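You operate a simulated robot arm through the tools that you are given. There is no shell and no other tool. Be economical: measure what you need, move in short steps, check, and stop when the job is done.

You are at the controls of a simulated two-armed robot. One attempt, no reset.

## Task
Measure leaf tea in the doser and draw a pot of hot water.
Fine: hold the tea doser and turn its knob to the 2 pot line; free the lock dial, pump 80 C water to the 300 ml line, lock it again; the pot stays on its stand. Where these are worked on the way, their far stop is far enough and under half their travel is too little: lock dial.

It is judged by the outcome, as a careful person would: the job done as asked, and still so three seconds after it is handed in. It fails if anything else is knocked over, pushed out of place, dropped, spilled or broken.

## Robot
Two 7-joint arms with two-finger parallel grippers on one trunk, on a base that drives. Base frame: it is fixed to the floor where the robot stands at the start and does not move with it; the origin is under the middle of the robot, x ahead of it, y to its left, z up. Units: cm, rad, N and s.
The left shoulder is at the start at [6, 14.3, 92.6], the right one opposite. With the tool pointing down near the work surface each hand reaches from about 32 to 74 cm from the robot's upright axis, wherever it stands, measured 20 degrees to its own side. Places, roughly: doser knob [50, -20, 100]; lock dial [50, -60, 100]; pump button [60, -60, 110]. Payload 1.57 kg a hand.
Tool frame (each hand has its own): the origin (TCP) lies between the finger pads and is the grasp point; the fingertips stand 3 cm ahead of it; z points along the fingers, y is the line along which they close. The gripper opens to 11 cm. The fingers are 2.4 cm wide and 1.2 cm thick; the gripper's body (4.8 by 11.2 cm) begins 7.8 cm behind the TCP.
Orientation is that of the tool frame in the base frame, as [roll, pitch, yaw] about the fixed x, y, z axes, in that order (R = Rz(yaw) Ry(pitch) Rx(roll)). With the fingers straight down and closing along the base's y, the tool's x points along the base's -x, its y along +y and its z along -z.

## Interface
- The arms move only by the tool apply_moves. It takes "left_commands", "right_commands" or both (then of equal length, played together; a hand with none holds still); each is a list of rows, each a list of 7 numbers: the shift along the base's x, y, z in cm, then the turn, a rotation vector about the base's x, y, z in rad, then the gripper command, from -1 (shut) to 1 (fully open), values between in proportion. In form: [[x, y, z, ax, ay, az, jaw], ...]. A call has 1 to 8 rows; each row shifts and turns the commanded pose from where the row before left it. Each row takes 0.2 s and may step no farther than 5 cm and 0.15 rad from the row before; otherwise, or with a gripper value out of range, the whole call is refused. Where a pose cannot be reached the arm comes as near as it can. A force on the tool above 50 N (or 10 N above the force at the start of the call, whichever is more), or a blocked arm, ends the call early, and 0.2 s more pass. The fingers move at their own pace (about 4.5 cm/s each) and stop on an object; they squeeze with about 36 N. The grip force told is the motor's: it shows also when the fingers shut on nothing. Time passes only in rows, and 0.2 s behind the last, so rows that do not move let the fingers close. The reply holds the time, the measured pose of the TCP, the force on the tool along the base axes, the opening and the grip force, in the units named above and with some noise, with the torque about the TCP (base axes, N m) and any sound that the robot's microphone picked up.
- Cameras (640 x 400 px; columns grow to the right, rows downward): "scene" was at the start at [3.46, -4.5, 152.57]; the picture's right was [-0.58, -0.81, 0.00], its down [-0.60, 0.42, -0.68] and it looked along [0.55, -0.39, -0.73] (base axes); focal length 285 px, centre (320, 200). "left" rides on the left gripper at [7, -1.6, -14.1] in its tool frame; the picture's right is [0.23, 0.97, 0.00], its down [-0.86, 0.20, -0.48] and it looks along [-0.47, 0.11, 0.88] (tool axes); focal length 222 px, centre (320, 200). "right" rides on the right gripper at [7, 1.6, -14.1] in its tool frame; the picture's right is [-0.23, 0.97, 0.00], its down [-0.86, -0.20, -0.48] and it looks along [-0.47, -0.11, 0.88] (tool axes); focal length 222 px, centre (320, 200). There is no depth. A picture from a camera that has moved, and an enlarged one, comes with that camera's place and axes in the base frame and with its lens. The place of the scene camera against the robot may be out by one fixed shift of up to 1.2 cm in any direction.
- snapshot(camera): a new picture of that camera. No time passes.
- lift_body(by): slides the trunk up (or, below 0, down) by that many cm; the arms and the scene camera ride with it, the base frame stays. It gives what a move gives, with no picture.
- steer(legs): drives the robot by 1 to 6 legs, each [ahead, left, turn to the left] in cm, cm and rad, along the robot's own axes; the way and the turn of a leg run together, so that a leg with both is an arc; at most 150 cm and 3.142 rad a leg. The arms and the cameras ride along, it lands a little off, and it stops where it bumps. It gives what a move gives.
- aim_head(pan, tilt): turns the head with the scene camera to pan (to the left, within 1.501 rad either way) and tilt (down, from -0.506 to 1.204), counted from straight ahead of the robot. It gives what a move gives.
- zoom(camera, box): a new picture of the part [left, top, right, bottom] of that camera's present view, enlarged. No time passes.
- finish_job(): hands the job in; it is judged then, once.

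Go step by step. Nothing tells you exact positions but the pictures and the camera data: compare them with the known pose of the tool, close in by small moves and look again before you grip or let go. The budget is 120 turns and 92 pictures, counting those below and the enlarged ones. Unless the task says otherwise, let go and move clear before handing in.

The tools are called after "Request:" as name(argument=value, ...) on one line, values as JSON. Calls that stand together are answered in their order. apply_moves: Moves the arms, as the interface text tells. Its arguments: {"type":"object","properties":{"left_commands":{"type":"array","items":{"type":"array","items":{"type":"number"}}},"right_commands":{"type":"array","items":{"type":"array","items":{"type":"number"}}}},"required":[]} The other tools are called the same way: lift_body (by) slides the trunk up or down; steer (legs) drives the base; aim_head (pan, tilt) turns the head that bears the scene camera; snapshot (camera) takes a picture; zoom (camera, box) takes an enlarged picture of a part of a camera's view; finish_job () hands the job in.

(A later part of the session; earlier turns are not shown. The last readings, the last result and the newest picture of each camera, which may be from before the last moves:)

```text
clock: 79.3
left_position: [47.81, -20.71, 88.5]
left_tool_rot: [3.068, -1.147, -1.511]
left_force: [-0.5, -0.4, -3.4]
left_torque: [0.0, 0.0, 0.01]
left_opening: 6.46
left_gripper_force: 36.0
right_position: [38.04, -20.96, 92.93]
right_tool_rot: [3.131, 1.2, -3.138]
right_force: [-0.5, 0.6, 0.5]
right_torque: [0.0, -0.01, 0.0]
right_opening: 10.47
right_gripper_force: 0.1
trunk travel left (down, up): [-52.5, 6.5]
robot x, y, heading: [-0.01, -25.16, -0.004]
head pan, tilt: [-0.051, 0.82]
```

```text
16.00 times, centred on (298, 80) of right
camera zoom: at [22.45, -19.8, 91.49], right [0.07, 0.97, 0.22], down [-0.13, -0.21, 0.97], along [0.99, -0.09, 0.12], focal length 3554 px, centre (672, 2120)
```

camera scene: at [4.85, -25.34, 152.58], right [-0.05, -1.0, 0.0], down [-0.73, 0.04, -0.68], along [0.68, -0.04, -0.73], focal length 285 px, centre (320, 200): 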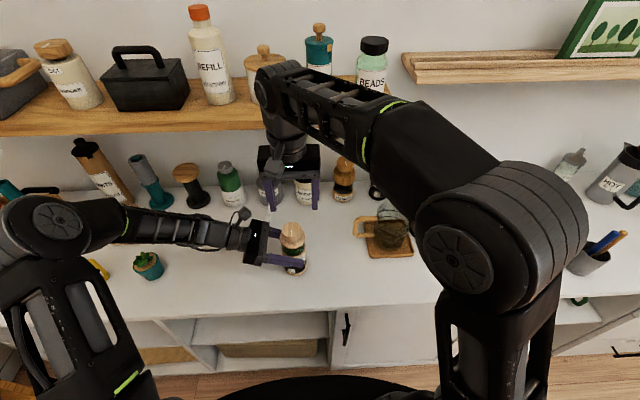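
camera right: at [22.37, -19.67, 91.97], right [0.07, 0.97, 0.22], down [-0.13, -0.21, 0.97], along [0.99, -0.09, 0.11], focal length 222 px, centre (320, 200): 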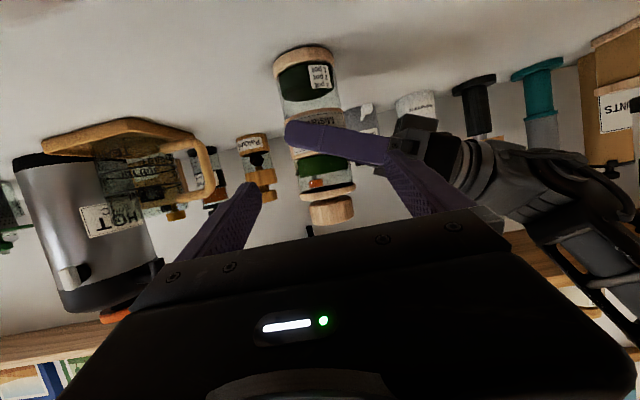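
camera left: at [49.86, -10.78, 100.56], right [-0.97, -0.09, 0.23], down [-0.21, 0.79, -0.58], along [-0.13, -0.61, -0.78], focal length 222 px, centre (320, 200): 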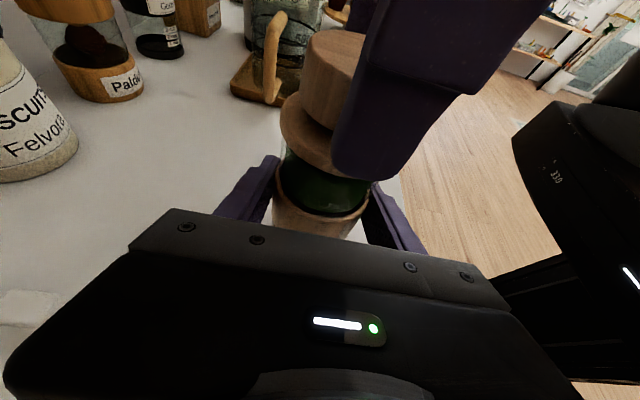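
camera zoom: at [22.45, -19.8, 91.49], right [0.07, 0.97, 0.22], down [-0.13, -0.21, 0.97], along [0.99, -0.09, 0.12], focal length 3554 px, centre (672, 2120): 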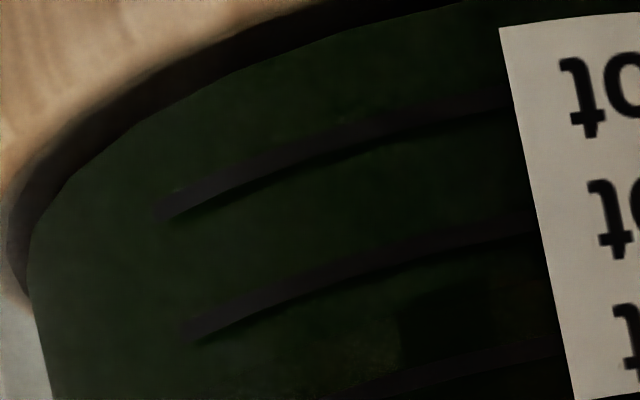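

Request:
zoom(camera="right", box=[286, 76, 310, 91])

Request:
zoom(camera="right", box=[270, 58, 345, 105])

```text
16.00 times, centred on (298, 84) of right
camera zoom: at [22.45, -19.8, 91.49], right [0.07, 0.97, 0.22], down [-0.13, -0.21, 0.97], along [0.99, -0.09, 0.12], focal length 3554 px, centre (672, 2064)
```

zoom: 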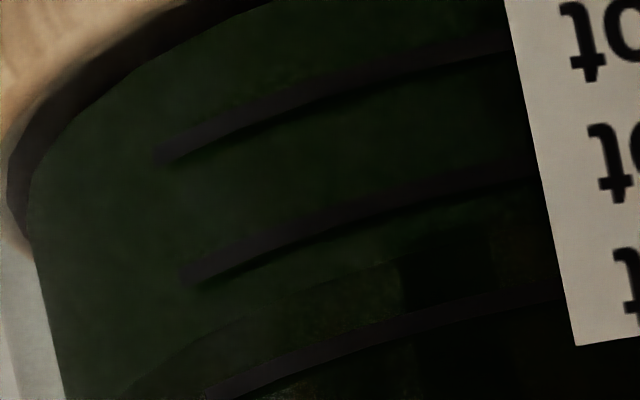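

```text
8.51 times, centred on (308, 82) of right
camera zoom: at [22.45, -19.8, 91.49], right [0.07, 0.97, 0.22], down [-0.13, -0.21, 0.97], along [0.99, -0.09, 0.12], focal length 1890 px, centre (426, 1208)
```

zoom: 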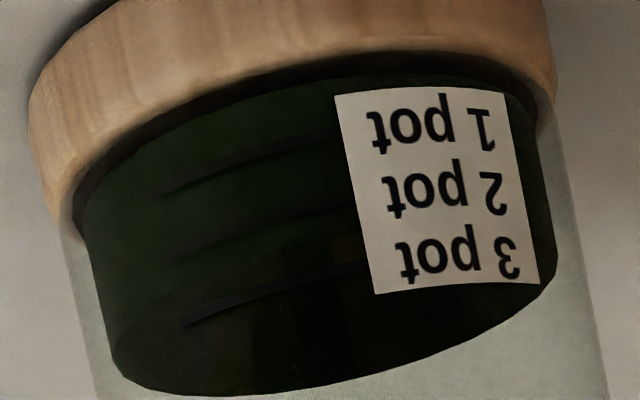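

Level is unchanged after 0.73 rad of reversal. One larger reversal (1.05 rad) will settle whether it's one-way.

Request:
apply_moves(right_commands=[[-1, 0, 2.5, 0, 0.14, 0, 0.9], [-1.5, 0, 3, 0, 0.14, 0, 0.4], [0, 0, 3, 0, 0.14, 0, 0.4], [0, 0, 3, 0, 0.14, 0, 0.4], [0, 0, 0.9, 0, 0.14, 0, 0.4], [0, 0, 0, 0, 0.14, 0, 0.4], [0, 0, 0, 0, 0.14, 0, 0.4], [2, 0, 0, 0, 0.14, 0, 0.4]])

Request:
apply_moves(right_commands=[[4, 0, 0, 0, 0.08, 0, 0.4], [3.5, 0, 0, 0, 0, 0, 0.4], [2, 0, -2, 0, 0, 0, 0.4], [0.8, 0, -2.5, 0, 0, 0, 0.4], [0, 0, -2.6, 0, 0, 0, 0.4], [0, 0, 0, 0, 0, 0, 0.1], [0, 0, 0, 0, 0, 0, -0.3], [0, 0, 0, 0, 0, 0, -1]])

Request:
apply_moves(right_commands=[[0, 0, 0, 0, 0, 0, -1], [0, 0, 0, 0, 0, 0.15, -1], [0, 0, 0, 0, 0, 0.15, -1], [0, 0, 0, 0, 0, 0.15, -1], [0, 0, 0, 0, 0, 0.15, -1], [0, 0, 0, 0, 0, 0.15, -1], [0, 0, 0, 0, 0, 0.15, -1], [0, 0, 0, 0, 0, 0.15, -1]])

Request:
zoom(camera="scene", box=[270, 210, 320, 280])

Request:
apply_moves(right_commands=[[0, 0, 0, 0, 0, 0, 0], [0, 0, 0, 0, 0, 0, 0.4], [0, 0, 3, 0, 0, -0.15, 0.4], [0, 0, 4, 0, 0, -0.15, 0.4], [-3, 0, 0, 0, 0, -0.15, 0.4], [-4, 0, 0, 0, 0, -0.15, 0.4], [-4, 0, 0, 0, 0, -0.15, 0.4], [-1.3, 0, 0, 0, 0, -0.15, 0.4]])

Request:
apply_moves(right_commands=[[0, 0, -1, 0, -0.14, -0.05, 0.9], [0, 0, -1, 0, -0.14, -0.05, 0.9], [0, 0, -2, 0, -0.14, -0.05, 0.9], [0, 0, -2, 0, -0.14, 0, 0.9], [0, 0, -2, 0, -0.14, 0, 0.9], [0.5, 0, -2, 0, -0.14, 0, 0.9], [0.5, 0, -1.5, 0, -0.14, 0, 0.9], [1.5, 0, -0.3, 0, -0.14, 0, 0.9]])

Request:
zoom(camera="right", box=[270, 58, 345, 105])

```text
clock: 81.1
left_position: [47.84, -20.74, 88.45]
left_tool_rot: [3.07, -1.148, -1.51]
left_force: [-0.1, -0.5, -4.2]
left_torque: [-0.03, -0.02, -0.03]
left_opening: 6.48
left_gripper_force: 35.9
right_position: [37.51, -21.06, 105.34]
right_tool_rot: [3.126, 0.076, -3.138]
right_force: [0.8, -0.1, 0.4]
right_torque: [0.01, 0.03, -0.02]
right_opening: 7.68
right_gripper_force: 0.0
trunk travel left (down, up): [-52.5, 6.5]
robot x, y, heading: [-0.14, -24.97, -0.005]
head pan, tilt: [-0.051, 0.82]
```

```text
clock: 82.9
left_position: [47.82, -20.8, 88.45]
left_tool_rot: [3.069, -1.15, -1.513]
left_force: [-1.6, -2.4, -3.1]
left_torque: [0.39, 0.01, -0.03]
left_opening: 6.48
left_gripper_force: 36.4
right_position: [48.03, -20.83, 98.22]
right_tool_rot: [3.127, 0.0, -3.141]
right_force: [0.7, 3.3, -0.5]
right_torque: [-0.16, -0.12, -0.05]
right_opening: 4.89
right_gripper_force: 23.7
trunk travel left (down, up): [-52.5, 6.5]
robot x, y, heading: [-0.3, -25.49, -0.002]
head pan, tilt: [-0.051, 0.82]
```

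```text
clock: 84.7
left_position: [47.7, -20.72, 88.41]
left_tool_rot: [3.071, -1.148, -1.513]
left_force: [-13.5, -6.3, 2.9]
left_torque: [-0.37, -0.78, 0.2]
left_opening: 6.45
left_gripper_force: 36.1
right_position: [47.91, -20.97, 98.26]
right_tool_rot: [3.128, 0.004, -2.089]
right_force: [13.1, 6.3, -3.2]
right_torque: [1.0, -0.55, -0.2]
right_opening: 4.87
right_gripper_force: 36.0
trunk travel left (down, up): [-52.5, 6.5]
robot x, y, heading: [-0.11, -25.34, -0.005]
head pan, tilt: [-0.051, 0.82]
```

```text
5.71 times, centred on (295, 245) of scene
camera zoom: at [4.92, -25.47, 152.58], right [-0.05, -1.0, 0.0], down [-0.73, 0.04, -0.68], along [0.68, -0.04, -0.73], focal length 1630 px, centre (463, -57)
```

zoom: 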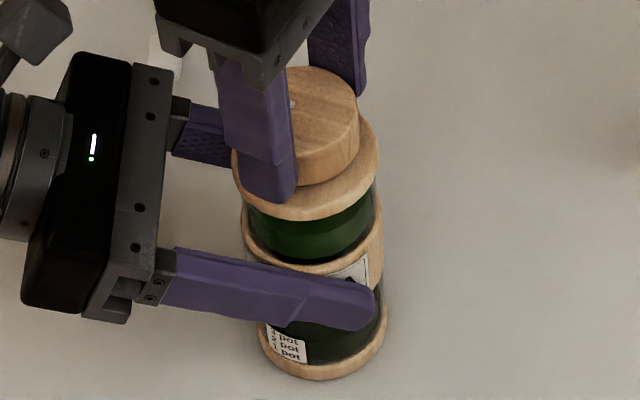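

```text
clock: 86.5
left_position: [47.82, -20.78, 88.4]
left_tool_rot: [3.07, -1.147, -1.511]
left_force: [-0.5, 0.5, -3.9]
left_torque: [-0.01, 0.03, -0.01]
left_opening: 6.45
left_gripper_force: 36.0
right_position: [35.66, -20.95, 105.26]
right_tool_rot: [3.13, -0.001, -2.991]
right_force: [0.3, -0.5, 0.4]
right_torque: [0.01, 0.0, -0.03]
right_opening: 7.7
right_gripper_force: 0.1
trunk travel left (down, up): [-52.5, 6.5]
robot x, y, heading: [-0.02, -24.93, -0.005]
head pan, tilt: [-0.051, 0.82]
```

```text
clock: 88.3
left_position: [47.94, -20.77, 88.44]
left_tool_rot: [3.07, -1.148, -1.509]
left_force: [-0.7, 0.6, -2.5]
left_torque: [0.02, 0.02, 0.01]
left_opening: 6.43
left_gripper_force: 36.3
right_position: [38.15, -21.11, 93.56]
right_tool_rot: [-3.113, 1.12, -3.126]
right_force: [0.6, 0.2, -1.0]
right_torque: [-0.01, 0.01, 0.0]
right_opening: 10.47
right_gripper_force: 0.1
trunk travel left (down, up): [-52.5, 6.5]
robot x, y, heading: [0.26, -25.22, -0.008]
head pan, tilt: [-0.051, 0.82]
```

```text
8.51 times, centred on (308, 82) of right
camera zoom: at [22.42, -19.46, 93.39], right [0.11, 0.98, 0.19], down [-0.06, -0.19, 0.98], along [0.99, -0.12, 0.04], focal length 1890 px, centre (426, 1208)
```

zoom: 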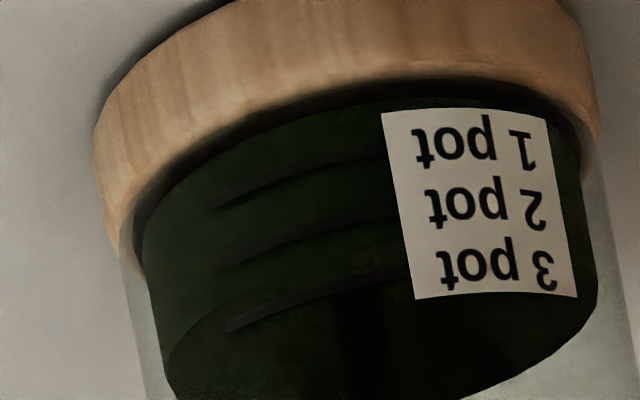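

The dosing is one-way, and the level sits near the 2-pot line (slightly above). I'll leave the doser: right hand back up, then open the left hand and withdraw sideways.

Request:
apply_moves(right_commands=[[-1, 0, 2.5, 0, 0.14, 0, 0.9], [-1.5, 0, 3, 0, 0.14, 0, 0.4], [0, 0, 3, 0, 0.14, 0, 0.4], [0, 0, 3, 0, 0.14, 0, 0.4], [0, 0, 0.5, 0, 0.14, 0, 0.4], [0, -2, 0, 0, 0.14, 0, 0.4], [0, -4, 0, 0, 0.14, 0, 0.4], [0, -4, 0, 0, 0.14, 0, 0.4]])

Request:
apply_moves(left_commands=[[0, 0, 0, 0, 0, 0, -0.2], [0, 0, 0, 0, 0, 0, 0.3], [0, 0, 0, 0, 0, 0, 0.8], [0, 0, 0, 0, 0, 0, 0.8], [0, 3, 0, 0, 0, 0, 0.8], [0, 4, 0, 0, 0, 0, 0.8], [0, 4, 1, 0, 0, 0, 0.8], [0, 2, 4, 0, 0, 0, 0.8]])

Request:
snapshot(camera="scene")

Request:
snapshot(camera="left")

```text
clock: 90.1
left_position: [47.94, -20.76, 88.49]
left_tool_rot: [3.071, -1.148, -1.51]
left_force: [0.0, 0.4, -4.6]
left_torque: [0.0, 0.01, 0.0]
left_opening: 6.47
left_gripper_force: 35.9
right_position: [35.53, -31.27, 105.49]
right_tool_rot: [-3.128, -0.003, -3.135]
right_force: [-0.5, -0.2, 0.1]
right_torque: [0.01, 0.04, -0.01]
right_opening: 7.7
right_gripper_force: 0.0
trunk travel left (down, up): [-52.5, 6.5]
robot x, y, heading: [0.06, -24.78, -0.006]
head pan, tilt: [-0.051, 0.82]
```

```text
clock: 91.9
left_position: [47.72, -7.62, 93.53]
left_tool_rot: [3.071, -1.147, -1.513]
left_force: [-1.1, -1.0, -0.1]
left_torque: [0.0, 0.02, 0.01]
left_opening: 9.91
left_gripper_force: 0.0
right_position: [35.45, -31.32, 105.53]
right_tool_rot: [-3.127, 0.0, -3.136]
right_force: [-0.3, 0.9, 0.6]
right_torque: [0.01, -0.03, -0.01]
right_opening: 7.7
right_gripper_force: 0.0
trunk travel left (down, up): [-52.5, 6.5]
robot x, y, heading: [-0.14, -25.23, -0.008]
head pan, tilt: [-0.051, 0.82]
```

```text
32 pictures are left
camera scene: at [4.81, -25.52, 152.58], right [-0.05, -1.0, 0.0], down [-0.73, 0.04, -0.68], along [0.68, -0.04, -0.73], focal length 285 px, centre (320, 200)
```

scene: 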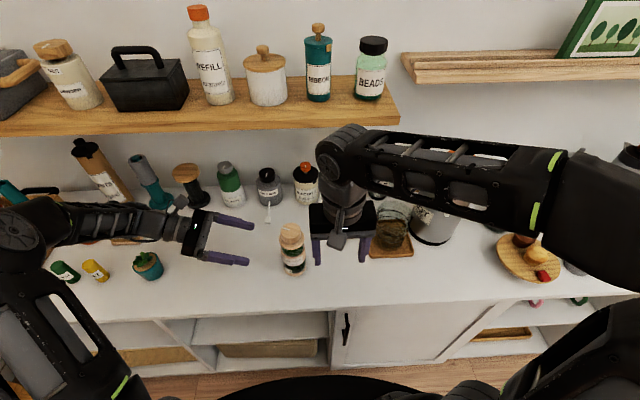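

```text
31 pictures are left
camera left: at [49.71, 2.32, 105.66], right [-0.97, -0.09, 0.23], down [-0.21, 0.79, -0.58], along [-0.13, -0.61, -0.78], focal length 222 px, centre (320, 200)
```

left: 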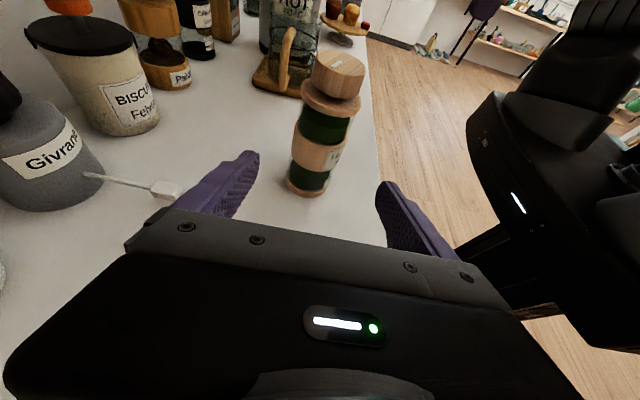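

The doser stands upright and free. Now I'll park the left hand high and shift the robot right so the thermos is in front of the right arm.

Request:
apply_moves(left_commands=[[-1, 2, 4, 0, 0, 0, 0], [-2, 3, 4, 0, 0, 0, 0], [-3, 3, 2, 0, 0, 0, 0], [-3, 3, 2, 0, 0, 0, 0], [-3, 3, 2, 0, 0, 0, 0], [0, 0, 0, 0, 0, 0, 0]])

Request:
steer(legs=[[0, -22, 0]])

Request:
aim_head(pan=-0.2, tilt=0.75)

Request:
snapshot(camera="scene")

Request:
snapshot(camera="right")

```text
refused: row 2 steps farther than a row can; nothing moved
```

```text
clock: 93.6
left_position: [47.65, -29.42, 93.61]
left_tool_rot: [3.071, -1.148, -1.507]
left_force: [0.4, 0.2, 0.0]
left_torque: [-0.01, 0.0, 0.04]
left_opening: 9.89
left_gripper_force: 0.0
right_position: [35.44, -53.08, 105.47]
right_tool_rot: [-3.126, -0.003, -3.134]
right_force: [0.2, 0.3, -0.2]
right_torque: [0.04, 0.01, -0.02]
right_opening: 7.67
right_gripper_force: 0.0
trunk travel left (down, up): [-52.5, 6.5]
robot x, y, heading: [-0.31, -47.25, 0.002]
head pan, tilt: [-0.051, 0.82]
```

```text
clock: 94.3
left_position: [47.67, -29.34, 93.59]
left_tool_rot: [3.072, -1.146, -1.507]
left_force: [1.0, 0.6, 0.4]
left_torque: [0.0, 0.02, -0.03]
left_opening: 9.91
left_gripper_force: 0.0
right_position: [35.53, -52.84, 105.37]
right_tool_rot: [-3.126, -0.002, -3.132]
right_force: [0.5, 0.4, 0.1]
right_torque: [-0.01, -0.02, 0.0]
right_opening: 7.72
right_gripper_force: 0.1
trunk travel left (down, up): [-52.5, 6.5]
robot x, y, heading: [0.23, -47.04, 0.0]
head pan, tilt: [-0.201, 0.75]
```

```text
30 pictures are left
camera scene: at [5.01, -48.57, 153.15], right [-0.2, -0.98, 0.0], down [-0.67, 0.14, -0.73], along [0.72, -0.15, -0.68], focal length 285 px, centre (320, 200)
```

scene: 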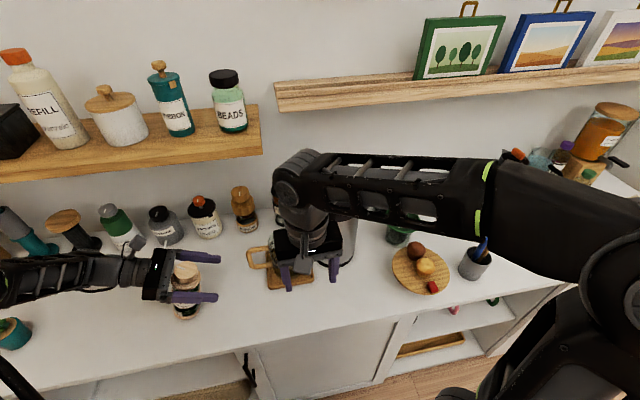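

```text
29 pictures are left
camera right: at [28.54, -51.3, 119.58], right [0.22, 0.98, -0.02], down [0.86, -0.18, 0.48], along [0.47, -0.12, -0.88], focal length 222 px, centre (320, 200)
```

right: 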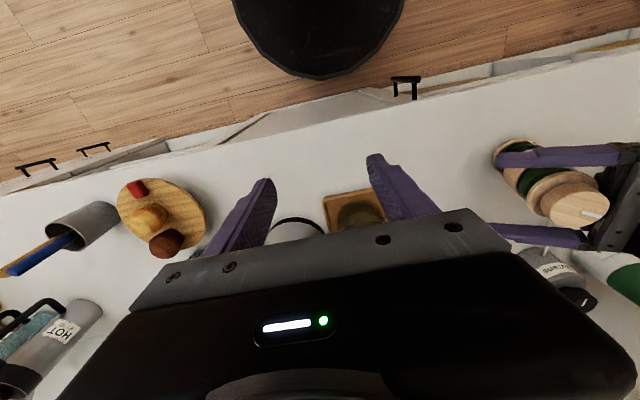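

The left-hand move was refused (step too long), so the base shift carried the left hand around the doser. I must check the doser immediately.

Request:
snapshot(camera="left")

Request:
zoom(camera="scene", box=[130, 220, 250, 340])

```text
28 pictures are left
camera left: at [49.64, -19.37, 105.59], right [-0.97, -0.09, 0.24], down [-0.22, 0.79, -0.58], along [-0.13, -0.61, -0.78], focal length 222 px, centre (320, 200)
```

left: 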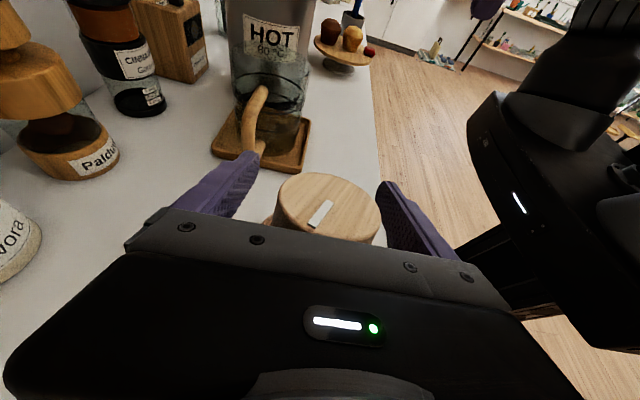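

```text
3.33 times, centred on (190, 280) of scene
camera zoom: at [5.01, -48.57, 153.15], right [-0.2, -0.98, 0.0], down [-0.67, 0.14, -0.73], along [0.72, -0.15, -0.68], focal length 951 px, centre (753, -67)
```

zoom: 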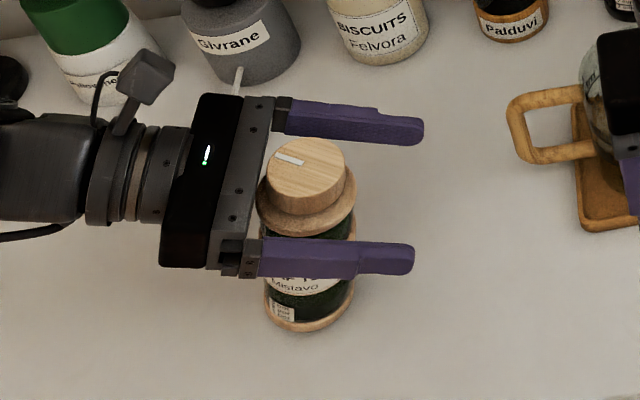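

The palm is leaning the doser over (base still at y≈-21, knob pushed to about -25.5). I'll withdraw the left hand very slowly so it settles back upright.

Request:
apply_moves(left_commands=[[0, 0.3, 0, 0, 0, 0, 0.8], [0, 0.4, 0, 0, 0, 0, 0.8], [0, 0.4, 0, 0, 0, 0, 0.8], [0, 0.4, 0, 0, 0, 0, 0.8], [0, 0.4, 0, 0, 0, 0, 0.8], [0, 0.4, 0, 0, 0, 0, 0.8], [0, 0.4, 0, 0, 0, 0, 0.8], [0, 0.4, 0, 0, 0, 0, 0.8]])

Request:
apply_moves(left_commands=[[0, 0.4, 0, 0, 0, 0, 0.8], [0, 0.4, 0, 0, 0, 0, 0.8], [0, 0.4, 0, 0, 0, 0, 0.8], [0, 0.4, 0, 0, 0, 0, 0.8], [0, 0.4, 0, 0, 0, 0, 0.8], [0, 0.4, 0, 0, 0, 0, 0.8], [0, 0.4, 0, 0, 0, 0, 0.8], [0, 0.4, 0, 0, 0, 0, 0.8]])

Request:
zoom(camera="scene", box=[130, 220, 250, 340])

```text
clock: 96.1
left_position: [47.66, -26.16, 93.48]
left_tool_rot: [3.068, -1.146, -1.508]
left_force: [-0.4, 1.3, -0.2]
left_torque: [-0.03, 0.01, 0.01]
left_opening: 9.93
left_gripper_force: 0.1
right_position: [35.36, -52.91, 105.45]
right_tool_rot: [-3.127, -0.002, -3.133]
right_force: [0.0, -0.1, 0.0]
right_torque: [0.0, -0.02, -0.02]
right_opening: 7.71
right_gripper_force: 0.2
trunk travel left (down, up): [-52.5, 6.5]
robot x, y, heading: [-0.04, -47.1, -0.001]
head pan, tilt: [-0.201, 0.75]
```

```text
clock: 97.9
left_position: [47.73, -23.1, 93.42]
left_tool_rot: [3.073, -1.147, -1.507]
left_force: [-0.4, -0.2, -0.5]
left_torque: [0.0, 0.01, -0.01]
left_opening: 9.92
left_gripper_force: 0.1
right_position: [35.33, -52.86, 105.53]
right_tool_rot: [-3.126, -0.003, -3.133]
right_force: [-0.6, -0.3, 0.2]
right_torque: [0.02, -0.01, -0.02]
right_opening: 7.69
right_gripper_force: 0.0
trunk travel left (down, up): [-52.5, 6.5]
robot x, y, heading: [-0.09, -47.3, 0.002]
head pan, tilt: [-0.201, 0.75]
```

```text
3.33 times, centred on (190, 280) of scene
camera zoom: at [5.01, -48.57, 153.15], right [-0.2, -0.98, 0.0], down [-0.67, 0.14, -0.73], along [0.72, -0.15, -0.68], focal length 951 px, centre (753, -67)
```

zoom: 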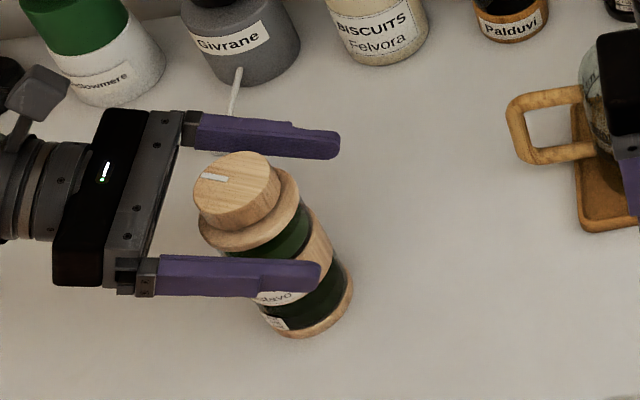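

The doser has settled back upright at about [47,-21.6]. I'll withdraw the left hand fully, then raise and park it.

Request:
apply_moves(left_commands=[[0, 1, 0, 0, 0, 0, 0.9], [0, 2, 0, 0, 0, 0, 0.9], [0, 3, 0, 0, 0, 0, 0.9], [0, 4, 0, 0, 0, 0, 0.9], [0, 4, 0, 0, 0, 0, 0.9], [0, 2, 3, 0, 0, 0, 0.9], [0, 1, 4, 0, 0, 0, 0.9], [-2, 1, 4, 0, 0, 0, 0.9]])

Request:
apply_moves(left_commands=[[-3, 1, 2, 0, 0, 0, 0], [-3, 1, 1, 0, 0, 0, 0], [-3, 0, 0, 0, 0, 0, 0]], right_commands=[[-2, -3, 2, 0, 0, 0, -1], [0, -4.5, 0, 0, 0, 0, -1], [0, -4.5, 0, 0, 0, 0, -1]])

Request:
snapshot(camera="scene")

```text
clock: 99.7
left_position: [47.63, -18.8, 94.46]
left_tool_rot: [3.073, -1.148, -1.511]
left_force: [-1.4, 0.9, -0.4]
left_torque: [-0.02, 0.01, 0.0]
left_opening: 10.45
left_gripper_force: 0.0
left hand out of reach, approached as far as the arm can: row 3, 4, 5, 6, 7, 8
right_position: [35.58, -53.02, 105.54]
right_tool_rot: [-3.127, 0.0, -3.134]
right_force: [-0.5, 0.1, 0.2]
right_torque: [-0.01, 0.01, -0.02]
right_opening: 7.7
right_gripper_force: 0.1
trunk travel left (down, up): [-52.5, 6.5]
robot x, y, heading: [0.12, -46.78, -0.003]
head pan, tilt: [-0.201, 0.75]
```

```text
clock: 100.5
left_position: [40.59, -17.47, 96.5]
left_tool_rot: [3.072, -1.147, -1.509]
left_force: [1.2, 0.7, 6.2]
left_torque: [0.06, -0.27, 0.09]
left_opening: 7.03
left_gripper_force: 21.5
left hand out of reach, approached as far as the arm can: row 1
right_position: [33.39, -64.88, 107.67]
right_tool_rot: [-3.127, -0.003, -3.132]
right_force: [0.8, -1.1, -0.1]
right_torque: [-0.01, 0.02, 0.0]
right_opening: 0.7
right_gripper_force: 0.0
trunk travel left (down, up): [-52.5, 6.5]
robot x, y, heading: [0.29, -46.91, 0.001]
head pan, tilt: [-0.201, 0.75]
```

```text
25 pictures are left
camera scene: at [4.95, -48.64, 153.16], right [-0.2, -0.98, 0.0], down [-0.67, 0.14, -0.73], along [0.72, -0.15, -0.68], focal length 285 px, centre (320, 200)
```

scene: 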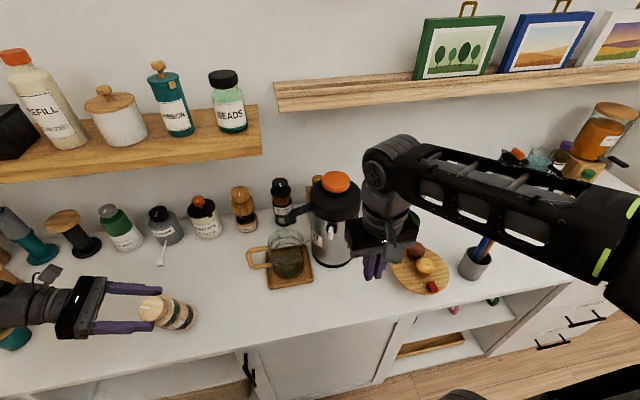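

The left arm hit its reach limit, and my follow-up move closed on the doser's collar and shifted it. I'll stop and look carefully before anything else.

Request:
zoom(camera="scene", box=[70, 260, 220, 350])

Request:
snapshot(camera="left")

```text
4.27 times, centred on (145, 305) of scene
camera zoom: at [4.95, -48.64, 153.16], right [-0.2, -0.98, 0.0], down [-0.67, 0.14, -0.73], along [0.72, -0.15, -0.68], focal length 1217 px, centre (1067, -248)
```

zoom: 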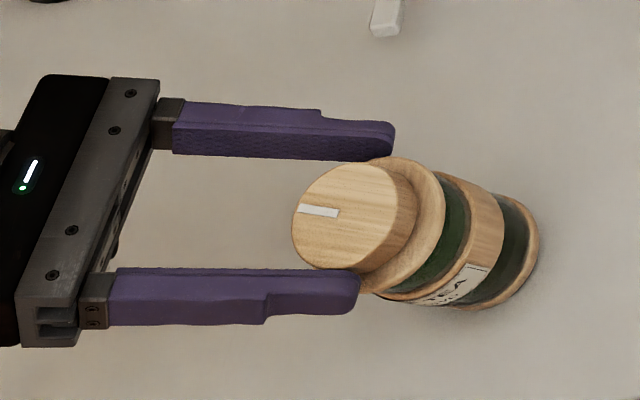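

```text
23 pictures are left
camera left: at [42.63, -7.57, 108.45], right [-0.97, -0.09, 0.23], down [-0.21, 0.79, -0.58], along [-0.13, -0.61, -0.78], focal length 222 px, centre (320, 200)
```

left: 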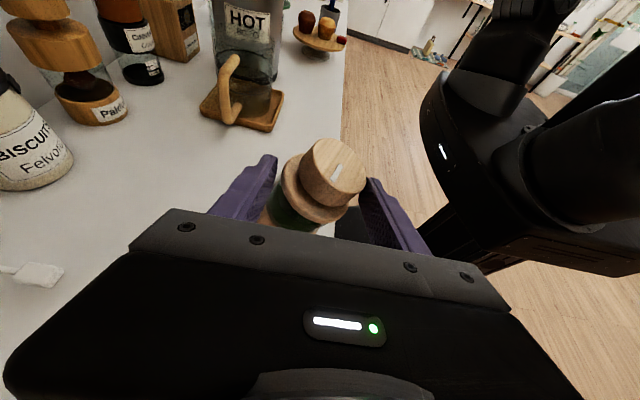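

The doser is held by its collar, tilted roughly 20° toward the robot with its base near x≈46. I'll move slowly back in +x (keeping the light grip) to stand it upright.

Request:
apply_moves(left_commands=[[0.5, -0.1, 0, 0, 0, 0, 0], [0.5, -0.1, 0, 0, 0, 0, 0], [0.5, -0.1, 0, 0, 0, 0, 0], [0.5, -0.1, 0, 0, 0, 0, 0], [0.5, -0.1, 0, 0, 0, 0, 0], [0.5, -0.1, 0, 0, 0, 0, 0], [0.5, -0.1, 0, 0, 0, 0, 0], [0.5, -0.1, 0, 0, 0, 0, 0]])

Request:
zoom(camera="scene", box=[70, 260, 220, 350])

```text
clock: 102.3
left_position: [44.32, -18.39, 96.71]
left_tool_rot: [3.073, -1.153, -1.512]
left_force: [-11.1, 8.2, 37.3]
left_torque: [-0.39, 1.18, -0.43]
left_opening: 5.69
left_gripper_force: 36.1
right_position: [33.26, -64.84, 107.8]
right_tool_rot: [-3.125, 0.0, -3.132]
right_force: [-0.4, -0.3, 0.2]
right_torque: [-0.01, 0.03, 0.0]
right_opening: 0.0
right_gripper_force: 20.9
trunk travel left (down, up): [-52.5, 6.5]
robot x, y, heading: [-0.48, -47.17, 0.002]
head pan, tilt: [-0.201, 0.75]
```

```text
4.27 times, centred on (145, 305) of scene
camera zoom: at [4.58, -48.64, 153.18], right [-0.2, -0.98, 0.0], down [-0.67, 0.14, -0.73], along [0.72, -0.14, -0.68], focal length 1217 px, centre (1067, -248)
```

zoom: 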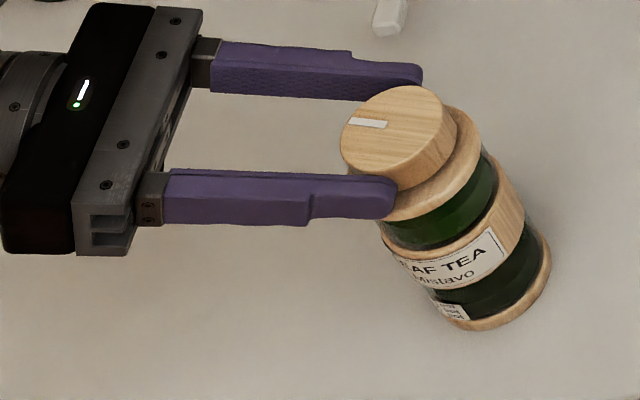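

It's nearly upright again (around [43,-21]) with the fingertips pressing on the collar. I'll ease the grip open gradually and let it settle.

Request:
apply_moves(left_commands=[[0, 0, 0.2, 0, 0, 0, 0.05], [0, 0, 0.2, 0, 0, 0, 0.1], [0, 0, 0.1, 0, 0, 0, 0.2], [0, 0, 0, 0, 0, 0, 0.3], [0, 0, 0, 0, 0, 0, 0.3]])

Request:
zoom(camera="scene", box=[70, 260, 220, 350])

```text
clock: 103.5
left_position: [44.63, -18.35, 96.6]
left_tool_rot: [3.073, -1.144, -1.508]
left_force: [1.4, 0.0, 4.7]
left_torque: [-0.14, 0.12, 0.03]
left_opening: 7.05
left_gripper_force: 0.0
right_position: [33.5, -64.86, 107.69]
right_tool_rot: [-3.126, -0.002, -3.133]
right_force: [-0.4, 0.5, 0.8]
right_torque: [0.04, -0.03, 0.0]
right_opening: 0.0
right_gripper_force: 21.5
trunk travel left (down, up): [-52.5, 6.5]
robot x, y, heading: [-0.26, -47.05, -0.003]
head pan, tilt: [-0.201, 0.75]
```

```text
4.27 times, centred on (145, 305) of scene
camera zoom: at [5.01, -48.62, 153.14], right [-0.2, -0.98, 0.0], down [-0.67, 0.14, -0.73], along [0.72, -0.15, -0.68], focal length 1217 px, centre (1067, -248)
```

zoom: 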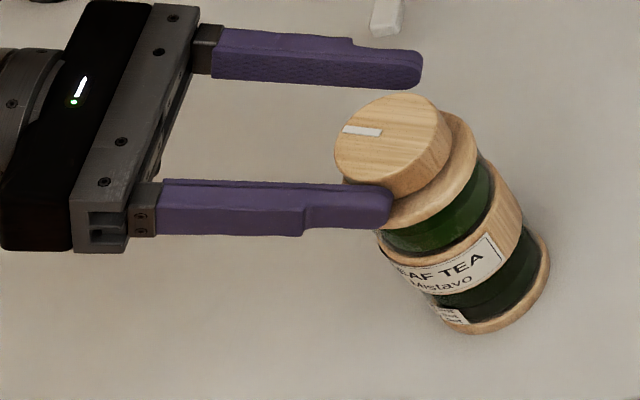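

Request:
apply_moves(left_commands=[[0.3, 0, 0, 0, 0, 0, 0.3], [0.4, 0, 0, 0, 0, 0, 0.3], [0.4, 0, 0, 0, 0, 0, 0.3], [0.4, 0, 0, 0, 0, 0, 0.3], [0, 0, 0, 0, 0, 0, 0.3]])

Request:
snapshot(camera="left")

Request:
zoom(camera="scene", box=[70, 260, 220, 350])

```text
clock: 104.7
left_position: [44.78, -18.43, 96.76]
left_tool_rot: [3.071, -1.147, -1.509]
left_force: [0.0, 1.1, -0.4]
left_torque: [0.01, 0.0, 0.01]
left_opening: 7.13
left_gripper_force: 0.0
left hand out of reach, approached as far as the arm can: row 1, 2, 3, 4
right_position: [33.5, -64.76, 107.67]
right_tool_rot: [-3.125, -0.002, -3.132]
right_force: [0.7, 0.5, -0.6]
right_torque: [0.01, 0.01, 0.0]
right_opening: 0.0
right_gripper_force: 20.8
trunk travel left (down, up): [-52.5, 6.5]
robot x, y, heading: [-0.01, -47.17, -0.002]
head pan, tilt: [-0.201, 0.75]
```

```text
20 pictures are left
camera left: at [46.67, -8.38, 108.79], right [-0.97, -0.09, 0.23], down [-0.22, 0.79, -0.58], along [-0.13, -0.61, -0.78], focal length 222 px, centre (320, 200)
```

left: 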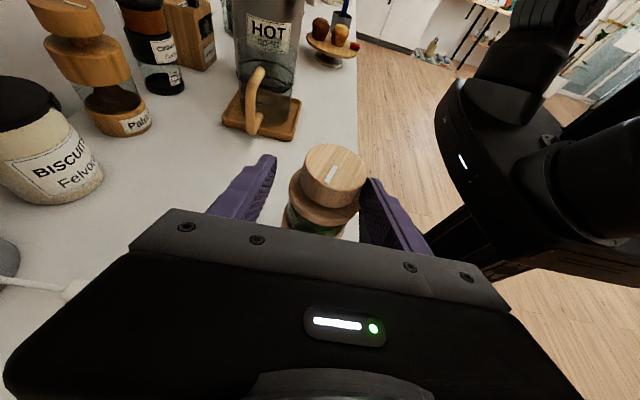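

```text
4.27 times, centred on (145, 305) of scene
camera zoom: at [5.0, -48.58, 153.15], right [-0.2, -0.98, 0.0], down [-0.67, 0.14, -0.73], along [0.72, -0.15, -0.68], focal length 1217 px, centre (1067, -248)
```

zoom: 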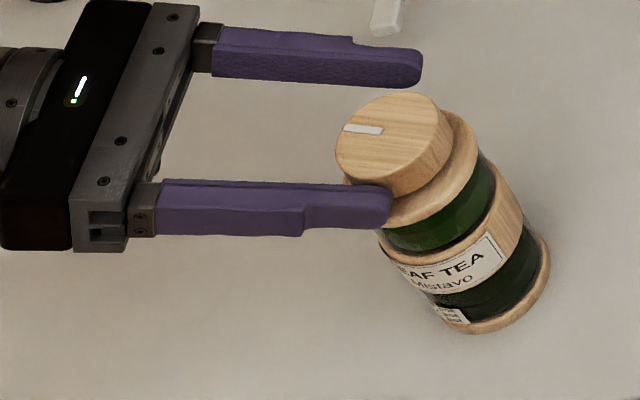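

By both cameras the doser stands vertical at about [42.7,-21.5] and the hand carries no load. I'll open the fingers wider, then verify before backing away along the finger line by shifting the base left.

Request:
apply_moves(left_commands=[[0, 0, 0, 0, 0, 0, 0.5], [0, 0, 0, 0, 0, 0, 0.8], [0, 0, 0, 0, 0, 0, 1], [0, 0, 0, 0, 0, 0, 1]])

Request:
zoom(camera="scene", box=[70, 260, 220, 350])

```text
clock: 105.7
left_position: [44.8, -18.27, 96.68]
left_tool_rot: [3.074, -1.147, -1.508]
left_force: [0.4, -0.7, -0.3]
left_torque: [0.0, 0.0, 0.02]
left_opening: 11.0
left_gripper_force: 0.0
right_position: [33.52, -64.96, 107.58]
right_tool_rot: [-3.125, -0.003, -3.132]
right_force: [0.4, -0.8, -0.4]
right_torque: [-0.01, -0.01, 0.0]
right_opening: 0.0
right_gripper_force: 21.1
trunk travel left (down, up): [-52.5, 6.5]
robot x, y, heading: [-0.12, -47.36, 0.001]
head pan, tilt: [-0.201, 0.75]
```

```text
4.27 times, centred on (145, 305) of scene
camera zoom: at [5.01, -48.59, 153.15], right [-0.2, -0.98, 0.0], down [-0.67, 0.14, -0.73], along [0.72, -0.15, -0.68], focal length 1217 px, centre (1067, -248)
```

zoom: 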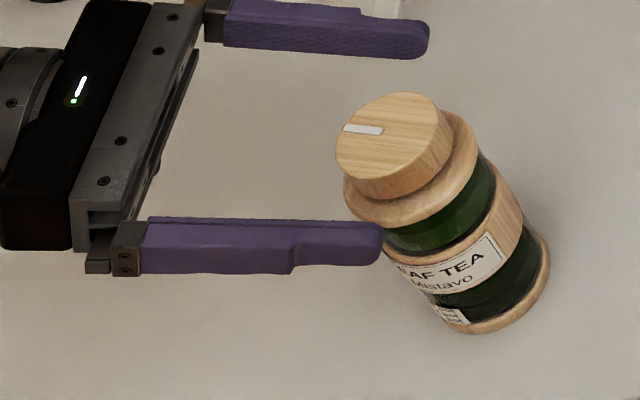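

The doser stands free. I'll shift the base left 20 cm so the open fingers slide straight away from it.

Request:
steer(legs=[[0, 20, 0]])

Request:
apply_moves(left_commands=[[0, 0, 4, 0, 0, 0, 0.5], [0, 0, 4, 0, 0, 0, 0.5], [-2, 0, 3, 0, 0, 0, 0.5], [-3, 0, 3, 0, 0, 0, 0.5], [-3, 0, 3, 0, 0, 0, 0.5]])

Request:
snapshot(camera="scene")

```text
clock: 107.3
left_position: [44.4, 1.85, 96.65]
left_tool_rot: [3.074, -1.149, -1.5]
left_force: [-0.2, 0.8, -0.3]
left_torque: [-0.01, 0.0, 0.01]
left_opening: 10.98
left_gripper_force: 0.1
right_position: [33.53, -44.71, 107.72]
right_tool_rot: [-3.124, -0.002, -3.125]
right_force: [0.4, 1.6, 0.1]
right_torque: [-0.03, 0.02, 0.01]
right_opening: 0.0
right_gripper_force: 21.0
trunk travel left (down, up): [-52.5, 6.5]
robot x, y, heading: [-0.13, -27.46, 0.006]
head pan, tilt: [-0.201, 0.75]
```

```text
clock: 108.5
left_position: [43.52, 1.83, 97.5]
left_tool_rot: [3.074, -1.146, -1.501]
left_force: [0.2, 0.4, 0.1]
left_torque: [0.02, -0.01, -0.01]
left_opening: 8.26
left_gripper_force: 0.1
left hand out of reach, approached as far as the arm can: row 1, 2, 3, 4, 5
right_position: [33.53, -44.74, 107.52]
right_tool_rot: [-3.125, 0.0, -3.125]
right_force: [0.3, 0.6, -0.2]
right_torque: [0.01, -0.02, -0.03]
right_opening: 0.0
right_gripper_force: 21.0
trunk travel left (down, up): [-52.5, 6.5]
robot x, y, heading: [-0.35, -27.04, 0.008]
head pan, tilt: [-0.201, 0.75]
```

```text
17 pictures are left
camera scene: at [4.91, -28.73, 153.15], right [-0.19, -0.98, 0.0], down [-0.67, 0.13, -0.73], along [0.72, -0.14, -0.68], focal length 285 px, centre (320, 200)
```

scene: 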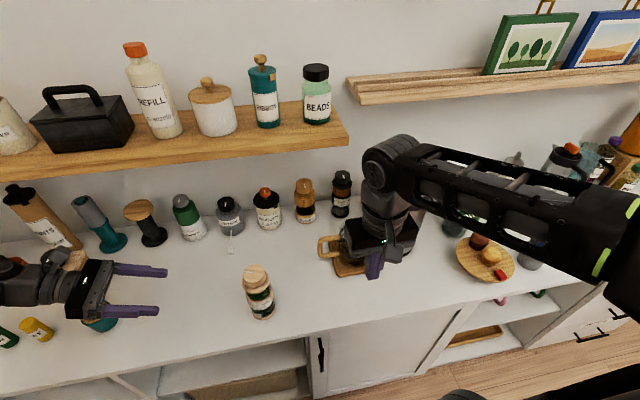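

The doser is safe and upright. I'll draw the left hand inward and up to a compact park pose (verifying it before driving again).

Request:
apply_moves(left_commands=[[-2.5, -1, 2, 0, 0, 0, 0.5], [-2.5, -1.5, 3, 0, 0, 0, 0.5], [-2.5, -1.5, 3, 0, 0, 0, 0.5], [-2.5, -1.5, 3, 0, 0, 0, 0.5], [-1, -1.5, 4, 0, 0, 0, 0.5], [0, 0, 3, 0, 0, 0, 0.5], [0, 0, 0, 0, 0, 0, 0.5]])

```text
clock: 110.1
left_position: [33.24, -5.17, 113.29]
left_tool_rot: [3.072, -1.149, -1.496]
left_force: [0.5, -1.2, -0.2]
left_torque: [0.02, 0.03, 0.04]
left_opening: 8.25
left_gripper_force: 0.1
left hand out of reach, approached as far as the arm can: row 6
right_position: [33.62, -44.91, 107.6]
right_tool_rot: [-3.126, -0.002, -3.124]
right_force: [0.5, -0.8, 0.4]
right_torque: [0.0, 0.03, -0.02]
right_opening: 0.0
right_gripper_force: 21.7
trunk travel left (down, up): [-52.5, 6.5]
robot x, y, heading: [0.03, -27.02, 0.011]
head pan, tilt: [-0.201, 0.75]
```

Request:
steer(legs=[[0, -22, -0.01]])

Request:
apply_moves(right_commands=[[0, -3, 0, 0, -0.14, 0, -1], [0, -3, 0, 0, -0.14, 0, -1], [0, -3, 0, 0, -0.14, 0, -1], [0, -2, 0, 0, -0.14, 0, -1], [0, 0, 0, 0, -0.14, 0, -1], [0, 0, -1, 0, -0.1, 0, -1], [0, 0, 0, 0, 0, 0, -1]])

Request:
zoom(camera="scene", box=[230, 150, 410, 290])

Request:
snapshot(camera="right")

```text
clock: 111.8
left_position: [33.59, -27.67, 113.32]
left_tool_rot: [3.075, -1.146, -1.508]
left_force: [0.6, -0.1, 0.2]
left_torque: [0.01, 0.01, 0.01]
left_opening: 8.24
left_gripper_force: 0.1
right_position: [33.51, -67.35, 107.57]
right_tool_rot: [-3.125, 0.0, -3.133]
right_force: [-0.4, -0.2, -0.6]
right_torque: [0.04, 0.01, 0.0]
right_opening: 0.0
right_gripper_force: 21.1
trunk travel left (down, up): [-52.5, 6.5]
robot x, y, heading: [-0.13, -49.37, 0.001]
head pan, tilt: [-0.201, 0.75]
```

```text
clock: 113.4
left_position: [33.57, -27.47, 113.24]
left_tool_rot: [3.075, -1.148, -1.509]
left_force: [0.5, -0.1, -0.1]
left_torque: [-0.02, 0.01, -0.02]
left_opening: 8.27
left_gripper_force: 0.1
right_position: [35.81, -80.05, 110.31]
right_tool_rot: [-3.118, 0.797, -3.13]
right_force: [-0.4, 0.4, 0.1]
right_torque: [0.02, 0.0, 0.03]
right_opening: 0.03
right_gripper_force: 21.6
right hand out of reach, approached as far as the arm can: row 5, 6
trunk travel left (down, up): [-52.5, 6.5]
robot x, y, heading: [0.13, -49.2, -0.0]
head pan, tilt: [-0.201, 0.75]
```

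```text
2.86 times, centred on (320, 220) of scene
camera zoom: at [4.98, -50.83, 153.15], right [-0.2, -0.98, 0.0], down [-0.67, 0.14, -0.73], along [0.72, -0.15, -0.68], focal length 815 px, centre (320, 143)
```

zoom: 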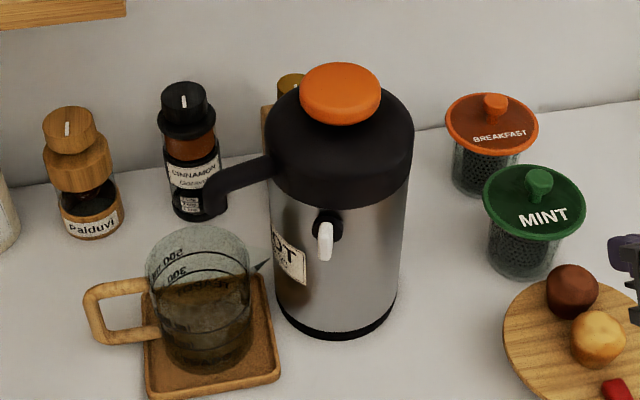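

```text
15 pictures are left
camera right: at [20.81, -78.37, 115.11], right [0.16, 0.98, 0.15], down [0.25, -0.19, 0.95], along [0.95, -0.12, -0.28], focal length 222 px, centre (320, 200)
```

right: 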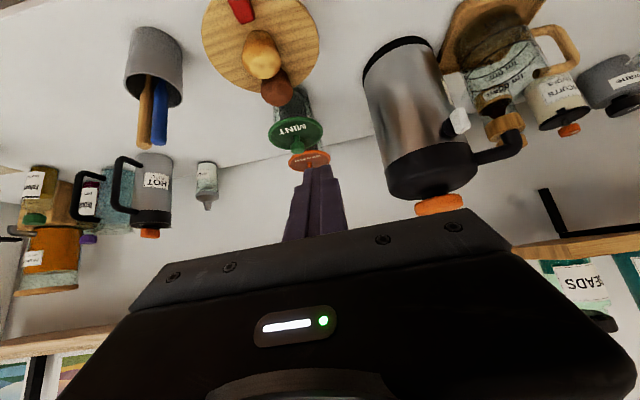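

Clear view: the lock lever hangs down at about [50.4,-61,98.6], with its hub slightly above. I'll bring the closed right fingertips, pointing forward, to just right of the lever.

Request:
apply_moves(right_commands=[[1.5, 3, -1, 0, 0, 0, -1], [1.5, 3, -2, 0, 0, 0, -1], [1, 3, -2, 0, -0.1, 0, -1], [0, 3, -2, 0, -0.1, 0, -1], [0, 2.5, -2, 0, -0.1, 0, -1], [0, 2, -2, 0, -0.1, 0, -1], [2, 0, -0.6, 0, 0, 0, -1], [0, 0, 0, 0, 0, 0, -1]])

Request:
snapshot(camera="right")

```text
clock: 115.2
left_position: [33.34, -27.4, 113.31]
left_tool_rot: [3.078, -1.149, -1.513]
left_force: [0.0, -0.7, -0.2]
left_torque: [-0.01, 0.01, -0.03]
left_opening: 8.23
left_gripper_force: 0.0
right_position: [53.28, -64.07, 107.7]
right_tool_rot: [-3.126, 1.202, 3.126]
right_force: [-4.9, 1.2, 32.4]
right_torque: [-0.32, -0.67, -0.03]
right_opening: 0.03
right_gripper_force: 21.3
right hand out of reach, approached as far as the arm can: row 1, 2, 3, 4, 5, 6
trunk travel left (down, up): [-52.5, 6.5]
robot x, y, heading: [-0.3, -49.05, -0.006]
head pan, tilt: [-0.201, 0.75]
```

```text
14 pictures are left
camera right: at [37.69, -62.17, 106.22], right [0.11, 0.97, 0.21], down [-0.14, -0.19, 0.97], along [0.98, -0.14, 0.12], focal length 222 px, centre (320, 200)
```

right: 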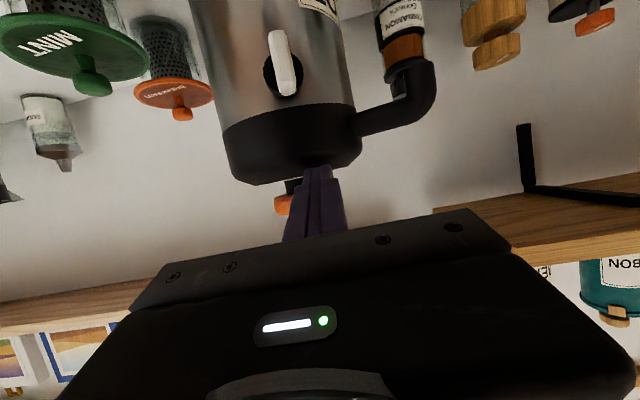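

The hand drifted (arm too folded) and is pressing on the thermos top with ~30 N. I'll lift it off straight away.

Request:
apply_moves(right_commands=[[0, 0, 2, 0, 0, 0, -1], [0, 0, 3, 0, 0, 0, -1], [0, 0, 2, 0, 0, 0, -1]])

Request:
zoom(camera="scene", box=[230, 150, 410, 290])

```text
clock: 116.0
left_position: [33.53, -27.66, 113.27]
left_tool_rot: [3.075, -1.146, -1.507]
left_force: [0.9, 0.9, 0.0]
left_torque: [0.03, 0.04, 0.02]
left_opening: 8.27
left_gripper_force: 0.0
right_position: [53.51, -63.31, 114.48]
right_tool_rot: [-3.105, 1.198, -3.12]
right_force: [0.1, -0.2, 0.7]
right_torque: [-0.02, -0.02, 0.04]
right_opening: 0.01
right_gripper_force: 21.6
trunk travel left (down, up): [-52.5, 6.5]
robot x, y, heading: [0.13, -49.39, 0.002]
head pan, tilt: [-0.201, 0.75]
```

```text
2.86 times, centred on (320, 220) of scene
camera zoom: at [4.98, -50.91, 153.14], right [-0.2, -0.98, 0.0], down [-0.67, 0.14, -0.73], along [0.72, -0.15, -0.68], focal length 815 px, centre (320, 143)
```

zoom: 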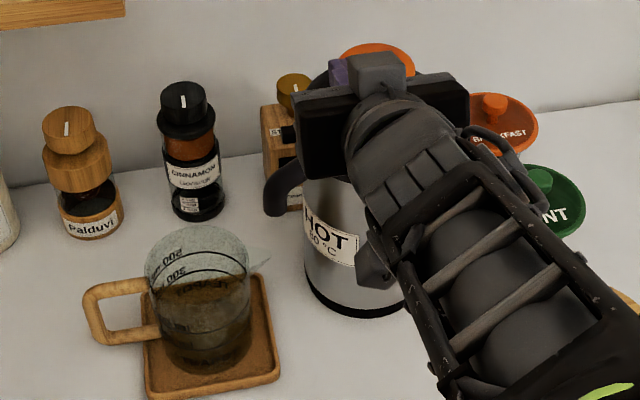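

The thermos got shoved and turned: its spout is off the pot. I'll back the base away to clear the arm and measure its new pose.

Request:
steer(legs=[[-14, 0, 0]])

Request:
apply_moves(right_commands=[[0, -4, 0, 0, 0, 0, -1], [0, -4, 0, 0, 0, 0, -1], [0, -4, 0, 0, 0, 0, -1], [0, -4, 0, 0, 0, 0, -1]])

Request:
zoom(camera="scene", box=[230, 110, 410, 250])

```text
clock: 117.3
left_position: [19.39, -27.45, 113.32]
left_tool_rot: [3.077, -1.149, -1.512]
left_force: [-0.4, 0.5, 0.4]
left_torque: [0.0, -0.02, 0.05]
left_opening: 8.24
left_gripper_force: 0.0
right_position: [39.43, -63.34, 114.53]
right_tool_rot: [-3.105, 1.2, -3.122]
right_force: [-0.4, -0.2, 0.5]
right_torque: [-0.01, 0.02, 0.0]
right_opening: 0.0
right_gripper_force: 21.0
trunk travel left (down, up): [-52.5, 6.5]
robot x, y, heading: [-14.13, -49.22, -0.004]
head pan, tilt: [-0.201, 0.75]
```

```text
clock: 118.3
left_position: [19.74, -27.57, 113.36]
left_tool_rot: [3.076, -1.147, -1.508]
left_force: [-0.4, -0.9, 0.6]
left_torque: [0.0, -0.01, 0.01]
left_opening: 8.26
left_gripper_force: 0.0
right_position: [39.76, -79.37, 114.39]
right_tool_rot: [-3.105, 1.197, -3.119]
right_force: [0.0, -0.2, -0.8]
right_torque: [0.03, 0.02, 0.04]
right_opening: 0.0
right_gripper_force: 20.8
trunk travel left (down, up): [-52.5, 6.5]
robot x, y, heading: [-14.06, -49.42, -0.001]
head pan, tilt: [-0.201, 0.75]
```

```text
2.86 times, centred on (320, 180) of scene
camera zoom: at [-8.92, -50.91, 153.15], right [-0.2, -0.98, 0.0], down [-0.67, 0.14, -0.73], along [0.72, -0.15, -0.68], focal length 815 px, centre (320, 257)
```

zoom: 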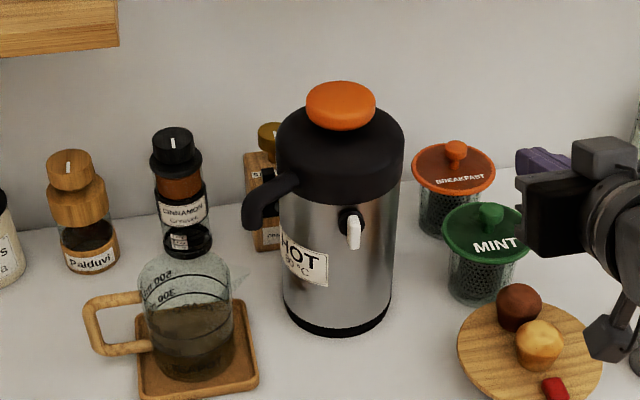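

Thermos moved about (+1,-4) cm and turned a bit. I'll push it back low down (z≈87) from its right side with closed fingers; first I reposition the base and hand above the gap between it and the MINT jar.

Request:
steer(legs=[[9, -5, 0]])

Request:
apply_moves(right_commands=[[2, 2, 0, 0, 0.13, 0, -1], [2, 2, 0, 0, 0.13, 0, -1], [2, 2, -1, 0, 0.13, 0, -1], [1, 2, -1, 0, 0, 0, -1], [0, 0.5, -1, 0, 0, 0, -1], [0, 0, 0, 0, 0, 0, -1]])

```text
clock: 119.5
left_position: [28.82, -32.61, 113.27]
left_tool_rot: [3.07, -1.147, -1.502]
left_force: [0.2, 0.3, -0.1]
left_torque: [0.02, -0.02, -0.05]
left_opening: 8.25
left_gripper_force: 0.0
right_position: [48.91, -84.33, 114.4]
right_tool_rot: [-3.108, 1.197, -3.122]
right_force: [0.1, 0.6, -0.4]
right_torque: [0.03, 0.01, 0.04]
right_opening: 0.0
right_gripper_force: 21.1
trunk travel left (down, up): [-52.5, 6.5]
robot x, y, heading: [-4.94, -54.28, -0.002]
head pan, tilt: [-0.201, 0.75]
```

```text
clock: 120.9
left_position: [28.61, -32.52, 113.26]
left_tool_rot: [3.075, -1.149, -1.506]
left_force: [0.4, 0.1, 0.0]
left_torque: [0.0, 0.0, -0.02]
left_opening: 8.24
left_gripper_force: 0.2
right_position: [55.94, -75.68, 111.34]
right_tool_rot: [-3.118, 0.807, -3.132]
right_force: [-0.1, -0.6, 0.6]
right_torque: [-0.05, 0.03, 0.0]
right_opening: 0.02
right_gripper_force: 21.0
trunk travel left (down, up): [-52.5, 6.5]
robot x, y, heading: [-4.98, -53.98, -0.004]
head pan, tilt: [-0.201, 0.75]
```

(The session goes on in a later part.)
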